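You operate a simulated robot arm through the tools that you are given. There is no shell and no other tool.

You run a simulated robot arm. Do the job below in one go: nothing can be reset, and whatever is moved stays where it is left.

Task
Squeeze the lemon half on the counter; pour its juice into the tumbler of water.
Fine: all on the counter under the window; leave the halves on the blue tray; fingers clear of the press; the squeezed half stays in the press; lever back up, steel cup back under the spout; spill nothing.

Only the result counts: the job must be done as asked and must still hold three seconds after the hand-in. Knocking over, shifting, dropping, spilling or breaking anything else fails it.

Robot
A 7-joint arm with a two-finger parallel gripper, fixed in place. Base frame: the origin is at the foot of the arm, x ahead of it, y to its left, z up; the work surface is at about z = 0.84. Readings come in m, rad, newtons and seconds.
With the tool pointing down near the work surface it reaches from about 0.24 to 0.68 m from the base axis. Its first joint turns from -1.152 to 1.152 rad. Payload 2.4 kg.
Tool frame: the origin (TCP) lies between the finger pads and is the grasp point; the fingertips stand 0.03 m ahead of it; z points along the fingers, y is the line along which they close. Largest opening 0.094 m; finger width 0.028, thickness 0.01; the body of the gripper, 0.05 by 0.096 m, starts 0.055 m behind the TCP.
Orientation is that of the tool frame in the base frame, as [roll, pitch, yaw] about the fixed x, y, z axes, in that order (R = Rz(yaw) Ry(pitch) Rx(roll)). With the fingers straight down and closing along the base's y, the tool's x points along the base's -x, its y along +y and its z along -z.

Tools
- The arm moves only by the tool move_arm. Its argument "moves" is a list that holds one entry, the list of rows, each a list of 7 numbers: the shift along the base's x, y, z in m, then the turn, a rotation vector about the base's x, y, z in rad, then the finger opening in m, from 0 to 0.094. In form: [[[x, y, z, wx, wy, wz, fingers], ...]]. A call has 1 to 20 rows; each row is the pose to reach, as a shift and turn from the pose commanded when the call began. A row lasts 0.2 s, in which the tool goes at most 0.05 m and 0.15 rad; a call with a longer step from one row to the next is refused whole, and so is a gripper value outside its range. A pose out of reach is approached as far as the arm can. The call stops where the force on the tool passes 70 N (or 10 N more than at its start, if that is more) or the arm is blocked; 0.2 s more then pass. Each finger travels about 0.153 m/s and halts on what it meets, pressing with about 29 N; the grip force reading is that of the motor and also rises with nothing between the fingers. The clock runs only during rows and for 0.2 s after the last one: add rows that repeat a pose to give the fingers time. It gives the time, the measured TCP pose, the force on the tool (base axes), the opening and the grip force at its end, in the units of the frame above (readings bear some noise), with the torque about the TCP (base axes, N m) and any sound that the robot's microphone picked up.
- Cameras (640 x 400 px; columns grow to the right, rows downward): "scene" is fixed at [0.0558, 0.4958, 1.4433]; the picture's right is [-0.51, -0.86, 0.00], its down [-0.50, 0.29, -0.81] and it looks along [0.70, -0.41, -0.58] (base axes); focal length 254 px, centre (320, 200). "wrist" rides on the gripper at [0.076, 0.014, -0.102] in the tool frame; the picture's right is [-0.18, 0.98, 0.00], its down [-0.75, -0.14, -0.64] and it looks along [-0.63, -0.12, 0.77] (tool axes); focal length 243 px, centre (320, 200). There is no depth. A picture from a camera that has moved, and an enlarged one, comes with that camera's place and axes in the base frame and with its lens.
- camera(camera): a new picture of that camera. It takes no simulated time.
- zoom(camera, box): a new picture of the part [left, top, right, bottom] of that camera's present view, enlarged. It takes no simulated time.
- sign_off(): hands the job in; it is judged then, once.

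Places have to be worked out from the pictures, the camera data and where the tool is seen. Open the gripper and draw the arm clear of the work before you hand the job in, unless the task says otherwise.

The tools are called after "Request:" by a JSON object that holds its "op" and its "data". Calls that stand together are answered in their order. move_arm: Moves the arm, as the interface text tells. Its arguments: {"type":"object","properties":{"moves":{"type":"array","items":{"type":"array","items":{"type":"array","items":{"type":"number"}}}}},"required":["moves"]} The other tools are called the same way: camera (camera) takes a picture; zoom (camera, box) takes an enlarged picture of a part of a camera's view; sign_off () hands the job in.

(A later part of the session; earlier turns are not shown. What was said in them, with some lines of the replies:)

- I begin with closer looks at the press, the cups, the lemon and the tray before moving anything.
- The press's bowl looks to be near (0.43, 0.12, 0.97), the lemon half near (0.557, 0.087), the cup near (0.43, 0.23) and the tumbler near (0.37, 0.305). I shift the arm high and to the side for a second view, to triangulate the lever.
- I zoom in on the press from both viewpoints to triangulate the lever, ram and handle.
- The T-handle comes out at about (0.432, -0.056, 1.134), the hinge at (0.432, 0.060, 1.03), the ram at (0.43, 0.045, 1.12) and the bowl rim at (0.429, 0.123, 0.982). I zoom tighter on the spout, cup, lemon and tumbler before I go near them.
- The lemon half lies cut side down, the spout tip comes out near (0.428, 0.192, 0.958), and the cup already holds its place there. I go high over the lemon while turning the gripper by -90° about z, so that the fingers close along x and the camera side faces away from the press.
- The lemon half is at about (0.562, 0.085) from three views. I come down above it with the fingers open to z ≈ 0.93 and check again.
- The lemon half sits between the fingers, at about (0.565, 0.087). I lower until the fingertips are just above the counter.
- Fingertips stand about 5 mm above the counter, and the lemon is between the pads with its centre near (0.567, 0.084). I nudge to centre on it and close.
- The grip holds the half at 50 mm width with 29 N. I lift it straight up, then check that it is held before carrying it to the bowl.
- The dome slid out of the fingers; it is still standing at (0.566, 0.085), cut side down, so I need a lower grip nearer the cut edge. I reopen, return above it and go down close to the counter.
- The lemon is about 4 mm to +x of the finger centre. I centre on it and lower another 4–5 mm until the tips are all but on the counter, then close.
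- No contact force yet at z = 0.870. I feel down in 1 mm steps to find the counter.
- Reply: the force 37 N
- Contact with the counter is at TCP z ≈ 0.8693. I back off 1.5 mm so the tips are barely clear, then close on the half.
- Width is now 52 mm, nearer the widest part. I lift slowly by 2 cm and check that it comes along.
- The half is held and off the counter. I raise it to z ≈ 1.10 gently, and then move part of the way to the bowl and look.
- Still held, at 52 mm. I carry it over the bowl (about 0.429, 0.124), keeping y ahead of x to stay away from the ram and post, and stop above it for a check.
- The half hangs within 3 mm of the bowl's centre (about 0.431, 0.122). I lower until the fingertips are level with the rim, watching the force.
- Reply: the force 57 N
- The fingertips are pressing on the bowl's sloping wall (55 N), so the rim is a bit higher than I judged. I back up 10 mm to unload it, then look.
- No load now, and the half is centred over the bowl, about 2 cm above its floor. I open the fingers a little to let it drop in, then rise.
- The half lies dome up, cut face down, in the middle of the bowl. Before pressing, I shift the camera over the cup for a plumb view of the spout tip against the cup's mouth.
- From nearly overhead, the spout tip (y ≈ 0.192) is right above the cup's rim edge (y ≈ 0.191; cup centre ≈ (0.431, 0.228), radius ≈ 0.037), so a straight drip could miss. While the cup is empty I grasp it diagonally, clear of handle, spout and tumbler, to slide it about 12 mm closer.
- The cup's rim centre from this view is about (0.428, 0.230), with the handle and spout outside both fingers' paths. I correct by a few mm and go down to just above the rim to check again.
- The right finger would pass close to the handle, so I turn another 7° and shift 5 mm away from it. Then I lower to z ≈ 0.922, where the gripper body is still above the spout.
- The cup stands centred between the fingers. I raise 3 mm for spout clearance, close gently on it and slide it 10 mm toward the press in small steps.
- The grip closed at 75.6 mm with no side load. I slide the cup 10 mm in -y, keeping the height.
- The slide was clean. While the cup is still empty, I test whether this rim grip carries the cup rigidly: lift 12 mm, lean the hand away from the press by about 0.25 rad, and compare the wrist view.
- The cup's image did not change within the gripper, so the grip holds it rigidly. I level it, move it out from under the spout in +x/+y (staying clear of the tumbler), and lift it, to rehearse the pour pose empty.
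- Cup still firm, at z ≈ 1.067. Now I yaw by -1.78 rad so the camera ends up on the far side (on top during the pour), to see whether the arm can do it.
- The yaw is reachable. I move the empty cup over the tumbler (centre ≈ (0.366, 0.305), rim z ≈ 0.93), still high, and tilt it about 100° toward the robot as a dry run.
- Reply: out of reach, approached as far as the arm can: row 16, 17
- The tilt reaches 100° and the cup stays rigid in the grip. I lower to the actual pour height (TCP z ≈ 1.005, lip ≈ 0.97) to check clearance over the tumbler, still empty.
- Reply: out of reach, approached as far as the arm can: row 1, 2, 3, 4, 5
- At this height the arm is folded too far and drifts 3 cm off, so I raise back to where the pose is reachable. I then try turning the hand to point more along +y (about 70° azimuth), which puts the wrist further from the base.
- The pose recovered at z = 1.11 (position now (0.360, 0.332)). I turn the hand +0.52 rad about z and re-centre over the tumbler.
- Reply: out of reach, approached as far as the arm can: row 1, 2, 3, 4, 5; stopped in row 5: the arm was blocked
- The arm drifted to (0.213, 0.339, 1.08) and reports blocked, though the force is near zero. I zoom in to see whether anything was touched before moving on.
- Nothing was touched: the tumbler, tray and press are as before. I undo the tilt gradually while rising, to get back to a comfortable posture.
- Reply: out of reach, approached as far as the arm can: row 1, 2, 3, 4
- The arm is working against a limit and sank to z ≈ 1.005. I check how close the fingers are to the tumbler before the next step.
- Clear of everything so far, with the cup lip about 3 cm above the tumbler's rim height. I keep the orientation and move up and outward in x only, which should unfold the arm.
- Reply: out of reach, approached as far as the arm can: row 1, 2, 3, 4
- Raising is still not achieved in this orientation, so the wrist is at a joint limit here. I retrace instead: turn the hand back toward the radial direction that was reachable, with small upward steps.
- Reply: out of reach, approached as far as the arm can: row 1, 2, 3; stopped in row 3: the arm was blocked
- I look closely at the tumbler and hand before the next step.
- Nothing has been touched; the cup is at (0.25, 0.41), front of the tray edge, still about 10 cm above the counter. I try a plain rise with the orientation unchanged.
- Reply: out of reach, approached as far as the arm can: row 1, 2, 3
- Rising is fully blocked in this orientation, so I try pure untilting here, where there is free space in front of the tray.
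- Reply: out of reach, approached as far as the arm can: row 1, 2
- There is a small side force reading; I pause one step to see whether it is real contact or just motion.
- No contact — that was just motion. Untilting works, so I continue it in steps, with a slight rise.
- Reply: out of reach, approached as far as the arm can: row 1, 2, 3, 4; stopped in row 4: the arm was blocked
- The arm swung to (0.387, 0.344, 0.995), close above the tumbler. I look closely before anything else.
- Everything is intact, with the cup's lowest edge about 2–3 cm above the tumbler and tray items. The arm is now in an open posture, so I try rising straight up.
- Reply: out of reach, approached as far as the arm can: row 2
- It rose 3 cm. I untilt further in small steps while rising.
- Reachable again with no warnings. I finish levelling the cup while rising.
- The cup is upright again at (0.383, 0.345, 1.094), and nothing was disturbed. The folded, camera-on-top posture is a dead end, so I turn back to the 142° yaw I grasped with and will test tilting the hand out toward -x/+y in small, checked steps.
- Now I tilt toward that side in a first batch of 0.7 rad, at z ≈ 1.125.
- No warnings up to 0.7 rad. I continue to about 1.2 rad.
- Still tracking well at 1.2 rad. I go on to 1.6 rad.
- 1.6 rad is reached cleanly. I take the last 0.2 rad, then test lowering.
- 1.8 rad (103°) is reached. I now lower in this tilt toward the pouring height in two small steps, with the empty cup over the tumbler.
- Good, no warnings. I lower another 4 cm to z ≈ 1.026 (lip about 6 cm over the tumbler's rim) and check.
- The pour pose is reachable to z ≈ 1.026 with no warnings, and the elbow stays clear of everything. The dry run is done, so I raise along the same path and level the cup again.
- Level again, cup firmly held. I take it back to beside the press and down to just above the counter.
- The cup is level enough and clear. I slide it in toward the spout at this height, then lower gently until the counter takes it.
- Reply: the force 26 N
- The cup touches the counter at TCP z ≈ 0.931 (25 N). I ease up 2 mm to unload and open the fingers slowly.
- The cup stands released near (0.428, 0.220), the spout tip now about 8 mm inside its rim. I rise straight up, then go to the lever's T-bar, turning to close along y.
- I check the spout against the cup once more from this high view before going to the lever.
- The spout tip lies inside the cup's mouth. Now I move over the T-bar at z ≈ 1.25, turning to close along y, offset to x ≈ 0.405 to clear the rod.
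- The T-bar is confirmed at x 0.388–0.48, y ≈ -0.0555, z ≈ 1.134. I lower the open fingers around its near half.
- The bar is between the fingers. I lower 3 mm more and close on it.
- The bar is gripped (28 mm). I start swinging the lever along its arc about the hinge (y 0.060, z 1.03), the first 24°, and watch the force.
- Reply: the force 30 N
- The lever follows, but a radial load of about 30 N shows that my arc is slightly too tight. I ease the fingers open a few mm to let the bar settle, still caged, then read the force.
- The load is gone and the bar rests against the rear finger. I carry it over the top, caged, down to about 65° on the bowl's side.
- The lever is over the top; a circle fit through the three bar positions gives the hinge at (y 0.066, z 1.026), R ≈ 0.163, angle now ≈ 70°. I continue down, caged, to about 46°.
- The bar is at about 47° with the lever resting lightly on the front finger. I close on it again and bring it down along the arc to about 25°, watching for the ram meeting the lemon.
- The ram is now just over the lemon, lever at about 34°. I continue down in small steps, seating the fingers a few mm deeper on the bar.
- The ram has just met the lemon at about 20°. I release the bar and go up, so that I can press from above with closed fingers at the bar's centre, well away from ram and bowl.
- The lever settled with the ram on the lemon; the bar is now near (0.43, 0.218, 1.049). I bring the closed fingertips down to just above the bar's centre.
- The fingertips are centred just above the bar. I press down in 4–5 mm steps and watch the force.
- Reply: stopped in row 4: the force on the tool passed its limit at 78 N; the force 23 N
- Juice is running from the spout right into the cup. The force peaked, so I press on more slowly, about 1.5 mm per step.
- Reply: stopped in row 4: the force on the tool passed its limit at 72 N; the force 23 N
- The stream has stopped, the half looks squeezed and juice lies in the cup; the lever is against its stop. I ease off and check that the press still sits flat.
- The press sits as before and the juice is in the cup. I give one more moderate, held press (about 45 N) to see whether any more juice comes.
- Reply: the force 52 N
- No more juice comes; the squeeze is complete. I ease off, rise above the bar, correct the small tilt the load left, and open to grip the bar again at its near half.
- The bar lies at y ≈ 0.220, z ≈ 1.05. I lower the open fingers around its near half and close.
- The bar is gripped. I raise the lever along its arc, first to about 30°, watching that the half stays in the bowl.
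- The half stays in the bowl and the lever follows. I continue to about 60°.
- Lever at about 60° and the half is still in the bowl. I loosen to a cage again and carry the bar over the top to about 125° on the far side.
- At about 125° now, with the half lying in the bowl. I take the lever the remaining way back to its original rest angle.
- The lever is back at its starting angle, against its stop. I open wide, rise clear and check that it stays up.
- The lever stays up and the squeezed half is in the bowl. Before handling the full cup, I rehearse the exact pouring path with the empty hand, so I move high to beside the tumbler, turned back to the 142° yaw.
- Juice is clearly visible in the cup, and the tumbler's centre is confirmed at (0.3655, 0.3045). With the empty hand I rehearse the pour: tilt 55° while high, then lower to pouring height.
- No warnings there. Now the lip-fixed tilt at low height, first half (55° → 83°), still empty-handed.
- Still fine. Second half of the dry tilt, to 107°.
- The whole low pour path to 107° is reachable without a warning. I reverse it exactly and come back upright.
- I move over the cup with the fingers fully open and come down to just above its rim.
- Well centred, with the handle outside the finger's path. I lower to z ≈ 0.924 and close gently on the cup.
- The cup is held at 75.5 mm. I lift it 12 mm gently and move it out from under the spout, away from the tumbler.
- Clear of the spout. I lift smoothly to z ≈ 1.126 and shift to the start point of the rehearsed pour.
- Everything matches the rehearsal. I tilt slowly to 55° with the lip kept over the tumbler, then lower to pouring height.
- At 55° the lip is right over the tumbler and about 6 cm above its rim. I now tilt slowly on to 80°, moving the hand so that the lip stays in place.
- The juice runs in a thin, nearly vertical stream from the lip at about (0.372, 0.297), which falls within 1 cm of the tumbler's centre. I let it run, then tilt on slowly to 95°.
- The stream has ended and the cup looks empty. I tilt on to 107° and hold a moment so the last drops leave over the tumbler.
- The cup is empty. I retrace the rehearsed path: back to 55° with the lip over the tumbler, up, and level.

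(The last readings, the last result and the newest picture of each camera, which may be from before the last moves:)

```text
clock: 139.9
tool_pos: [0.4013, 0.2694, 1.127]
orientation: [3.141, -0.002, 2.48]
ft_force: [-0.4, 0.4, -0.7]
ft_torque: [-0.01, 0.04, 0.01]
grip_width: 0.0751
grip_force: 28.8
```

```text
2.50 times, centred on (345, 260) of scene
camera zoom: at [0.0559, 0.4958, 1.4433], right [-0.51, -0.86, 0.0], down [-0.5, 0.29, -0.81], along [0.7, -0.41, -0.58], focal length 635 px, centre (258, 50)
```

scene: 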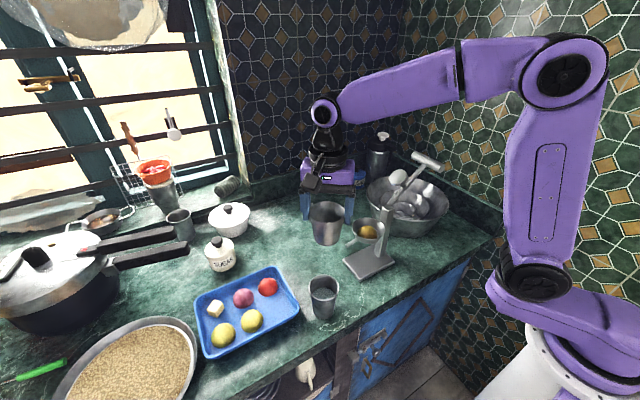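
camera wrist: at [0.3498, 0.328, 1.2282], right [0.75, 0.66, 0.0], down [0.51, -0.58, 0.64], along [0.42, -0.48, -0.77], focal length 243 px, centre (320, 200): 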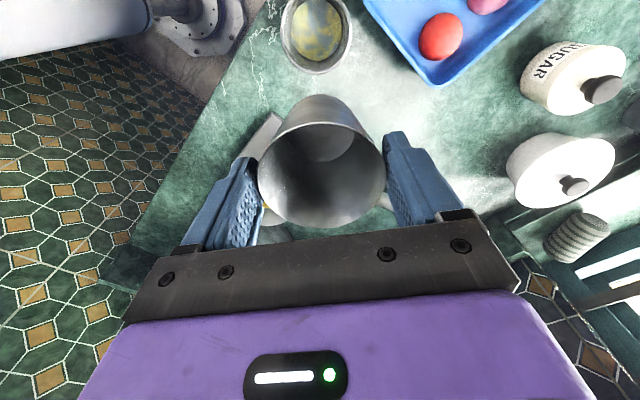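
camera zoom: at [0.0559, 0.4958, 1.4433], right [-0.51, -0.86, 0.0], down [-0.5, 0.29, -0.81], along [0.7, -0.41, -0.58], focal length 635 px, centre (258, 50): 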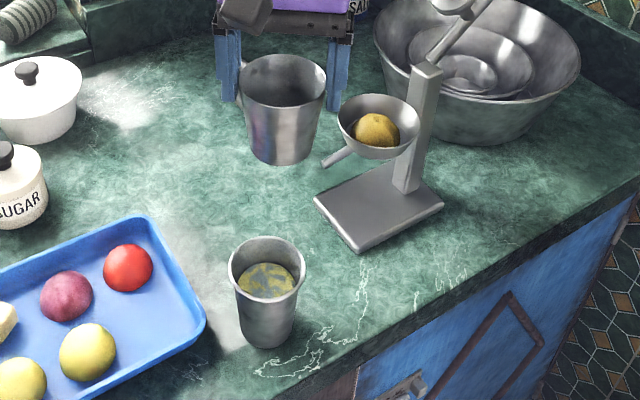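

The juice is in the tumbler, swirling into the water, with nothing spilled around it. I take the empty cup back along the same way, down beside the press.

Request:
{"op": "move_arm", "data": {"moves": [[[0.015, -0.004, 0, 0, 0, 0, 0.066], [0.032, -0.009, 0, 0, 0, 0, 0.066], [0.0447, -0.0131, 0, 0, 0, 0, 0.066], [0.0447, -0.0131, -0.035, 0, 0, 0, 0.066], [0.0447, -0.0131, -0.075, 0, 0, 0, 0.066], [0.0447, -0.0131, -0.115, 0, 0, 0, 0.066], [0.0447, -0.0131, -0.15, 0, 0, 0, 0.066], [0.0447, -0.0131, -0.175, 0, 0, 0, 0.066], [0.0447, -0.0131, -0.183, 0, 0, 0, 0.066], [0.0447, -0.0131, -0.183, 0, 0, 0, 0.066]]]}}

Request:
{"op": "zoom", "data": {"camera": "scene", "box": [280, 200, 400, 320]}}

Request:
{"op": "camera", "data": {"camera": "wrist"}}

```text
clock: 142.1
tool_pos: [0.4454, 0.2566, 0.9425]
orientation: [-3.141, 0.0, 2.48]
ft_force: [-0.1, -0.2, -0.8]
ft_torque: [0.01, 0.03, -0.02]
grip_width: 0.0752
grip_force: 29.3
```

```text
3.33 times, centred on (340, 260) of scene
camera zoom: at [0.0558, 0.4958, 1.4433], right [-0.51, -0.86, 0.0], down [-0.5, 0.29, -0.81], along [0.7, -0.41, -0.58], focal length 847 px, centre (253, 0)
```

zoom: 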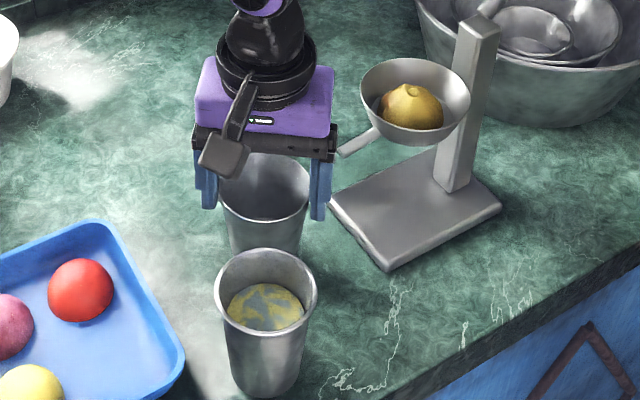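

```text
taken
camera wrist: at [0.3947, 0.3151, 1.0447], right [0.75, 0.66, 0.0], down [0.51, -0.57, 0.64], along [0.43, -0.48, -0.77], focal length 243 px, centre (320, 200)
```

wrist: 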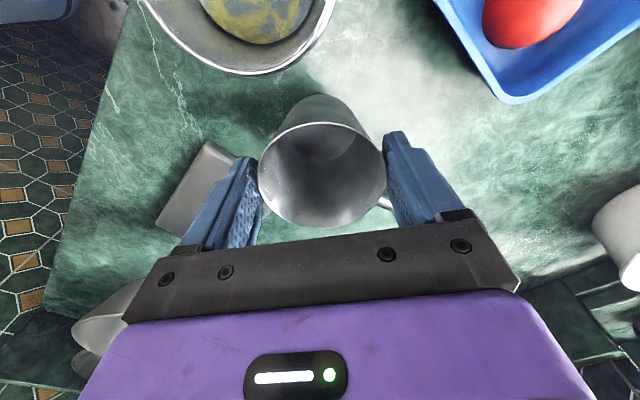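

I slide the cup back in under the spout and lower it until the counter takes it.

Request:
{"op": "move_arm", "data": {"moves": [[[-0.006, -0.012, 0, 0, 0, 0, 0.066], [-0.013, -0.024, 0, 0, 0, 0, 0.066], [-0.0194, -0.036, 0, 0, 0, 0, 0.066], [-0.0194, -0.036, -0.006, 0, 0, 0, 0.066], [-0.0194, -0.036, -0.011, 0, 0, 0, 0.066], [-0.0194, -0.036, -0.014, 0, 0, 0, 0.066], [-0.0194, -0.036, -0.016, 0, 0, 0, 0.066]]]}}

Request:
{"op": "zoom", "data": {"camera": "scene", "box": [290, 200, 400, 300]}}

```text
clock: 143.7
tool_pos: [0.4259, 0.221, 0.9262]
orientation: [3.141, -0.001, 2.479]
ft_force: [-0.6, 0.3, -0.5]
ft_torque: [0.01, -0.02, 0.0]
grip_width: 0.075
grip_force: 28.7
```

```text
4.00 times, centred on (345, 250) of scene
camera zoom: at [0.0558, 0.4958, 1.4433], right [-0.51, -0.86, 0.0], down [-0.5, 0.29, -0.81], along [0.7, -0.41, -0.58], focal length 1016 px, centre (220, 0)
```

zoom: 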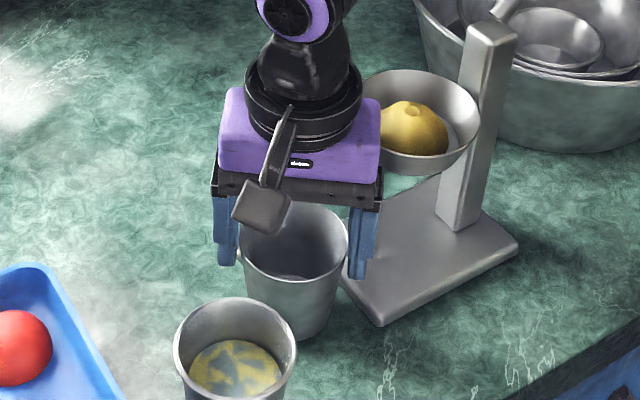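

No contact yet at 0.926; I lower a bit more in half-millimetre steps.

Request:
{"op": "move_arm", "data": {"moves": [[[0, 0, -0.0008, 0, 0, 0, 0.066], [0, 0, -0.0015, 0, 0, 0, 0.066], [0, 0, -0.002, 0, 0, 0, 0.066], [0, 0, -0.0025, 0, 0, 0, 0.066]]]}}

```text
clock: 144.7
tool_pos: [0.4253, 0.2206, 0.925]
orientation: [3.138, 0.001, 2.481]
ft_force: [-0.8, 0.8, 13.3]
ft_torque: [0.08, -0.22, 0.02]
grip_width: 0.0754
grip_force: 29.2
```

The counter has taken the cup (13 N). I open slowly and check that it stands still.

Request:
{"op": "move_arm", "data": {"moves": [[[0, 0, 0.001, 0, 0, 0, 0.066], [0, 0, 0.001, 0, 0, 0, 0.077], [0, 0, 0.001, 0, 0, 0, 0.083], [0, 0, 0.001, 0, 0, 0, 0.09], [0, 0, 0.001, 0, 0, 0, 0.094], [0, 0, 0.001, 0, 0, 0, 0.094]]]}}

Request:
{"op": "camera", "data": {"camera": "wrist"}}

Request:
{"op": "zoom", "data": {"camera": "scene", "box": [290, 200, 400, 300]}}

```text
clock: 146.1
tool_pos: [0.4255, 0.2203, 0.9255]
orientation: [-3.14, 0.0, 2.479]
ft_force: [0.4, -0.5, 0.0]
ft_torque: [0.06, -0.02, -0.03]
grip_width: 0.0937
grip_force: 0.1
```

```text
taken
camera wrist: at [0.3746, 0.2791, 1.0282], right [0.75, 0.66, 0.0], down [0.51, -0.57, 0.64], along [0.43, -0.48, -0.77], focal length 243 px, centre (320, 200)
```

wrist: 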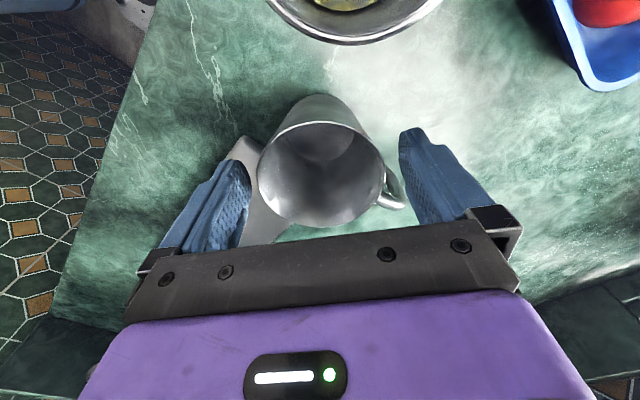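

```text
4.00 times, centred on (345, 250) of scene
camera zoom: at [0.0558, 0.4958, 1.4433], right [-0.51, -0.86, 0.0], down [-0.5, 0.29, -0.81], along [0.7, -0.41, -0.58], focal length 1016 px, centre (220, 0)
```

zoom: 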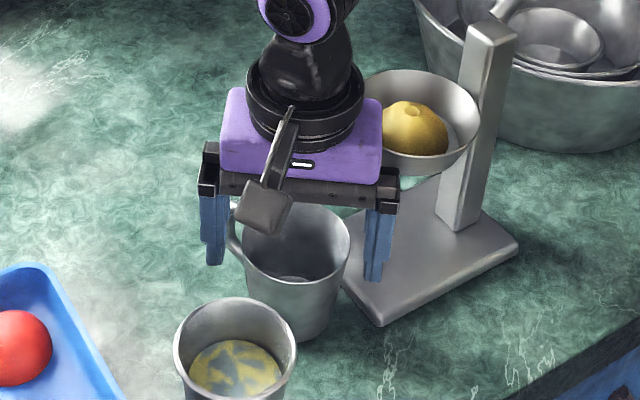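

The cup stands free. I rise straight up, clear of cup, spout and press, and then look at everything.

Request:
{"op": "move_arm", "data": {"moves": [[[0, 0, 0.015, 0, 0, 0, 0.094], [0, 0, 0.04, 0, 0, 0, 0.094], [0, 0, 0.08, 0, 0, 0, 0.094], [0, 0, 0.125, 0, 0, 0, 0.094], [0, 0, 0.17, 0, 0, 0, 0.094], [0, 0, 0.215, 0, 0, 0, 0.094], [0, 0, 0.26, 0, 0, 0, 0.094], [0, 0, 0.3, 0, 0, 0, 0.094], [0, 0, 0.335, 0, 0, 0, 0.094], [0, 0, 0.335, 0, 0, 0, 0.094]]]}}

Request:
{"op": "zoom", "data": {"camera": "wrist", "box": [220, 0, 400, 150]}}

Request:
{"op": "zoom", "data": {"camera": "scene", "box": [290, 140, 450, 330]}}

```text
clock: 148.3
tool_pos: [0.426, 0.2203, 1.262]
orientation: [3.141, -0.001, 2.481]
ft_force: [0.6, 0.6, -0.8]
ft_torque: [0.02, 0.01, -0.02]
grip_width: 0.0938
grip_force: 0.0
```

```text
2.67 times, centred on (310, 75) of wrist
camera zoom: at [0.3747, 0.2784, 1.3629], right [0.75, 0.66, 0.0], down [0.51, -0.57, 0.64], along [0.43, -0.48, -0.77], focal length 647 px, centre (347, 533)
```

zoom: 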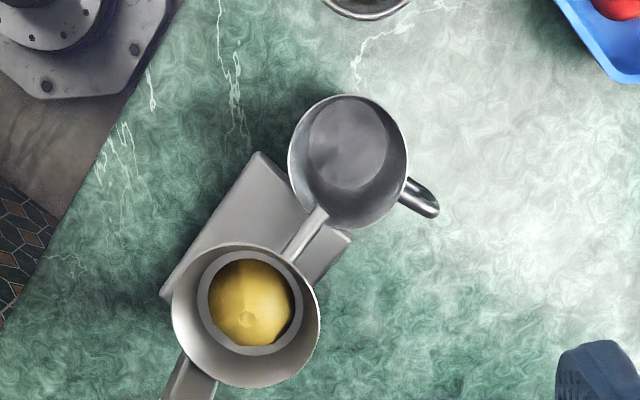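

```text
2.11 times, centred on (370, 235) of scene
camera zoom: at [0.0558, 0.4958, 1.4433], right [-0.51, -0.86, 0.0], down [-0.5, 0.29, -0.81], along [0.7, -0.41, -0.58], focal length 535 px, centre (215, 126)
```

zoom: 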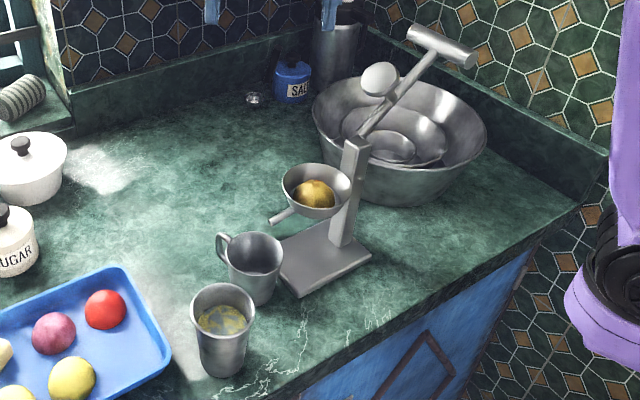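

The cup's mouth is under the spout, the squeezed half is in the bowl, the lever is up, and the tumbler holds the juice. I draw the arm back and up, clear of the work.

Request:
{"op": "move_arm", "data": {"moves": [[[-0.015, -0.01, 0.01, 0, 0, 0.1, 0.094], [-0.03, -0.025, 0.02, 0, 0, 0.22, 0.094], [-0.045, -0.045, 0.03, 0, 0, 0.34, 0.094], [-0.06, -0.065, 0.04, 0, 0, 0.46, 0.094], [-0.075, -0.075, 0.05, 0, 0, 0.58, 0.094], [-0.09, -0.08, 0.055, 0, 0, 0.66, 0.094], [-0.09, -0.08, 0.055, 0, 0, 0.66, 0.094], [-0.09, -0.08, 0.055, 0, 0, 0.66, 0.094], [-0.09, -0.08, 0.055, 0, 0, 0.66, 0.094], [-0.09, -0.08, 0.055, 0, 0, 0.66, 0.094]]]}}

Request:
{"op": "camera", "data": {"camera": "scene"}}

Request:
{"op": "zoom", "data": {"camera": "scene", "box": [280, 200, 410, 340]}}

Request:
{"op": "camera", "data": {"camera": "wrist"}}

```text
clock: 150.5
tool_pos: [0.3356, 0.139, 1.3138]
orientation: [3.14, 0.0, 3.141]
ft_force: [0.0, -1.2, 0.6]
ft_torque: [0.0, -0.01, -0.01]
grip_width: 0.094
grip_force: 0.0
```

```text
taken
```

scene: 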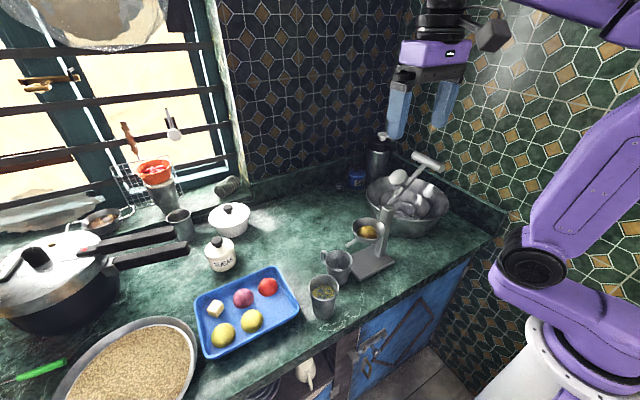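

```text
2.86 times, centred on (345, 270) of scene
camera zoom: at [0.0558, 0.4958, 1.4433], right [-0.51, -0.86, 0.0], down [-0.5, 0.29, -0.81], along [0.7, -0.41, -0.58], focal length 726 px, centre (249, 0)
```

zoom: 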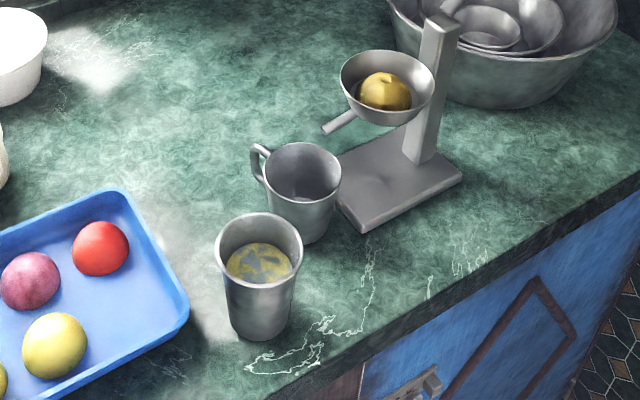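

```text
taken
camera wrist: at [0.26, 0.1537, 1.4167], right [0.19, 0.98, 0.0], down [0.75, -0.14, 0.64], along [0.63, -0.12, -0.77], focal length 243 px, centre (320, 200)
```

wrist: 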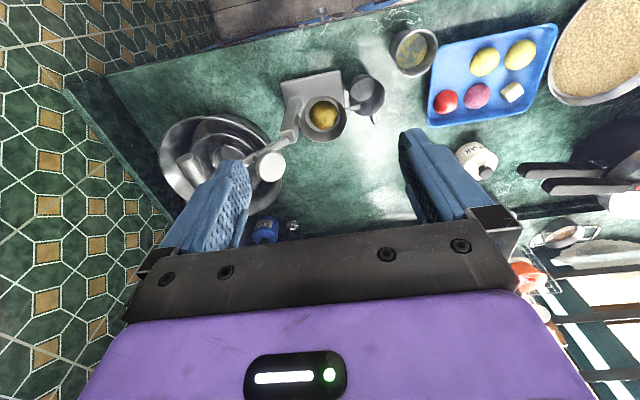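

The final pictures show all of it done:
- The juice is in the tumbler, and the counter is dry.
- The steel cup is back under the spout.
- The lever is up and the squeezed half is in the press.
- The tray is untouched, and the gripper is open and well clear.

I hand the job in.

Request:
{"op": "sign_off", "data": {}}

```text
The job is handed in.
```

The lemon half is squeezed and its juice is in the tumbler of water, with no spill visible in the last pictures.

- **Press:** the squeezed half is still in the bowl and the lever is back up at its starting angle. It rocked very slightly under the hardest push and settled back.
- **Steel cup:** it is empty and back under the spout. I set it about 8 mm closer to the press than it was, because at the start the spout tip was right over the rim's edge and a drip could have missed.
- **Tray and the rest:** the blue tray and its halves were not touched, and nothing else was knocked or shifted.
- **Arm:** the gripper is open and drawn up well clear of the work.

On the first try at picking up the lemon it slipped from the fingers while still on the counter; the second grip held. I also did practice runs of the pour with the cup empty and then with the empty hand. In one of them the arm reached a joint limit and drifted close above the tumbler, but touched nothing.
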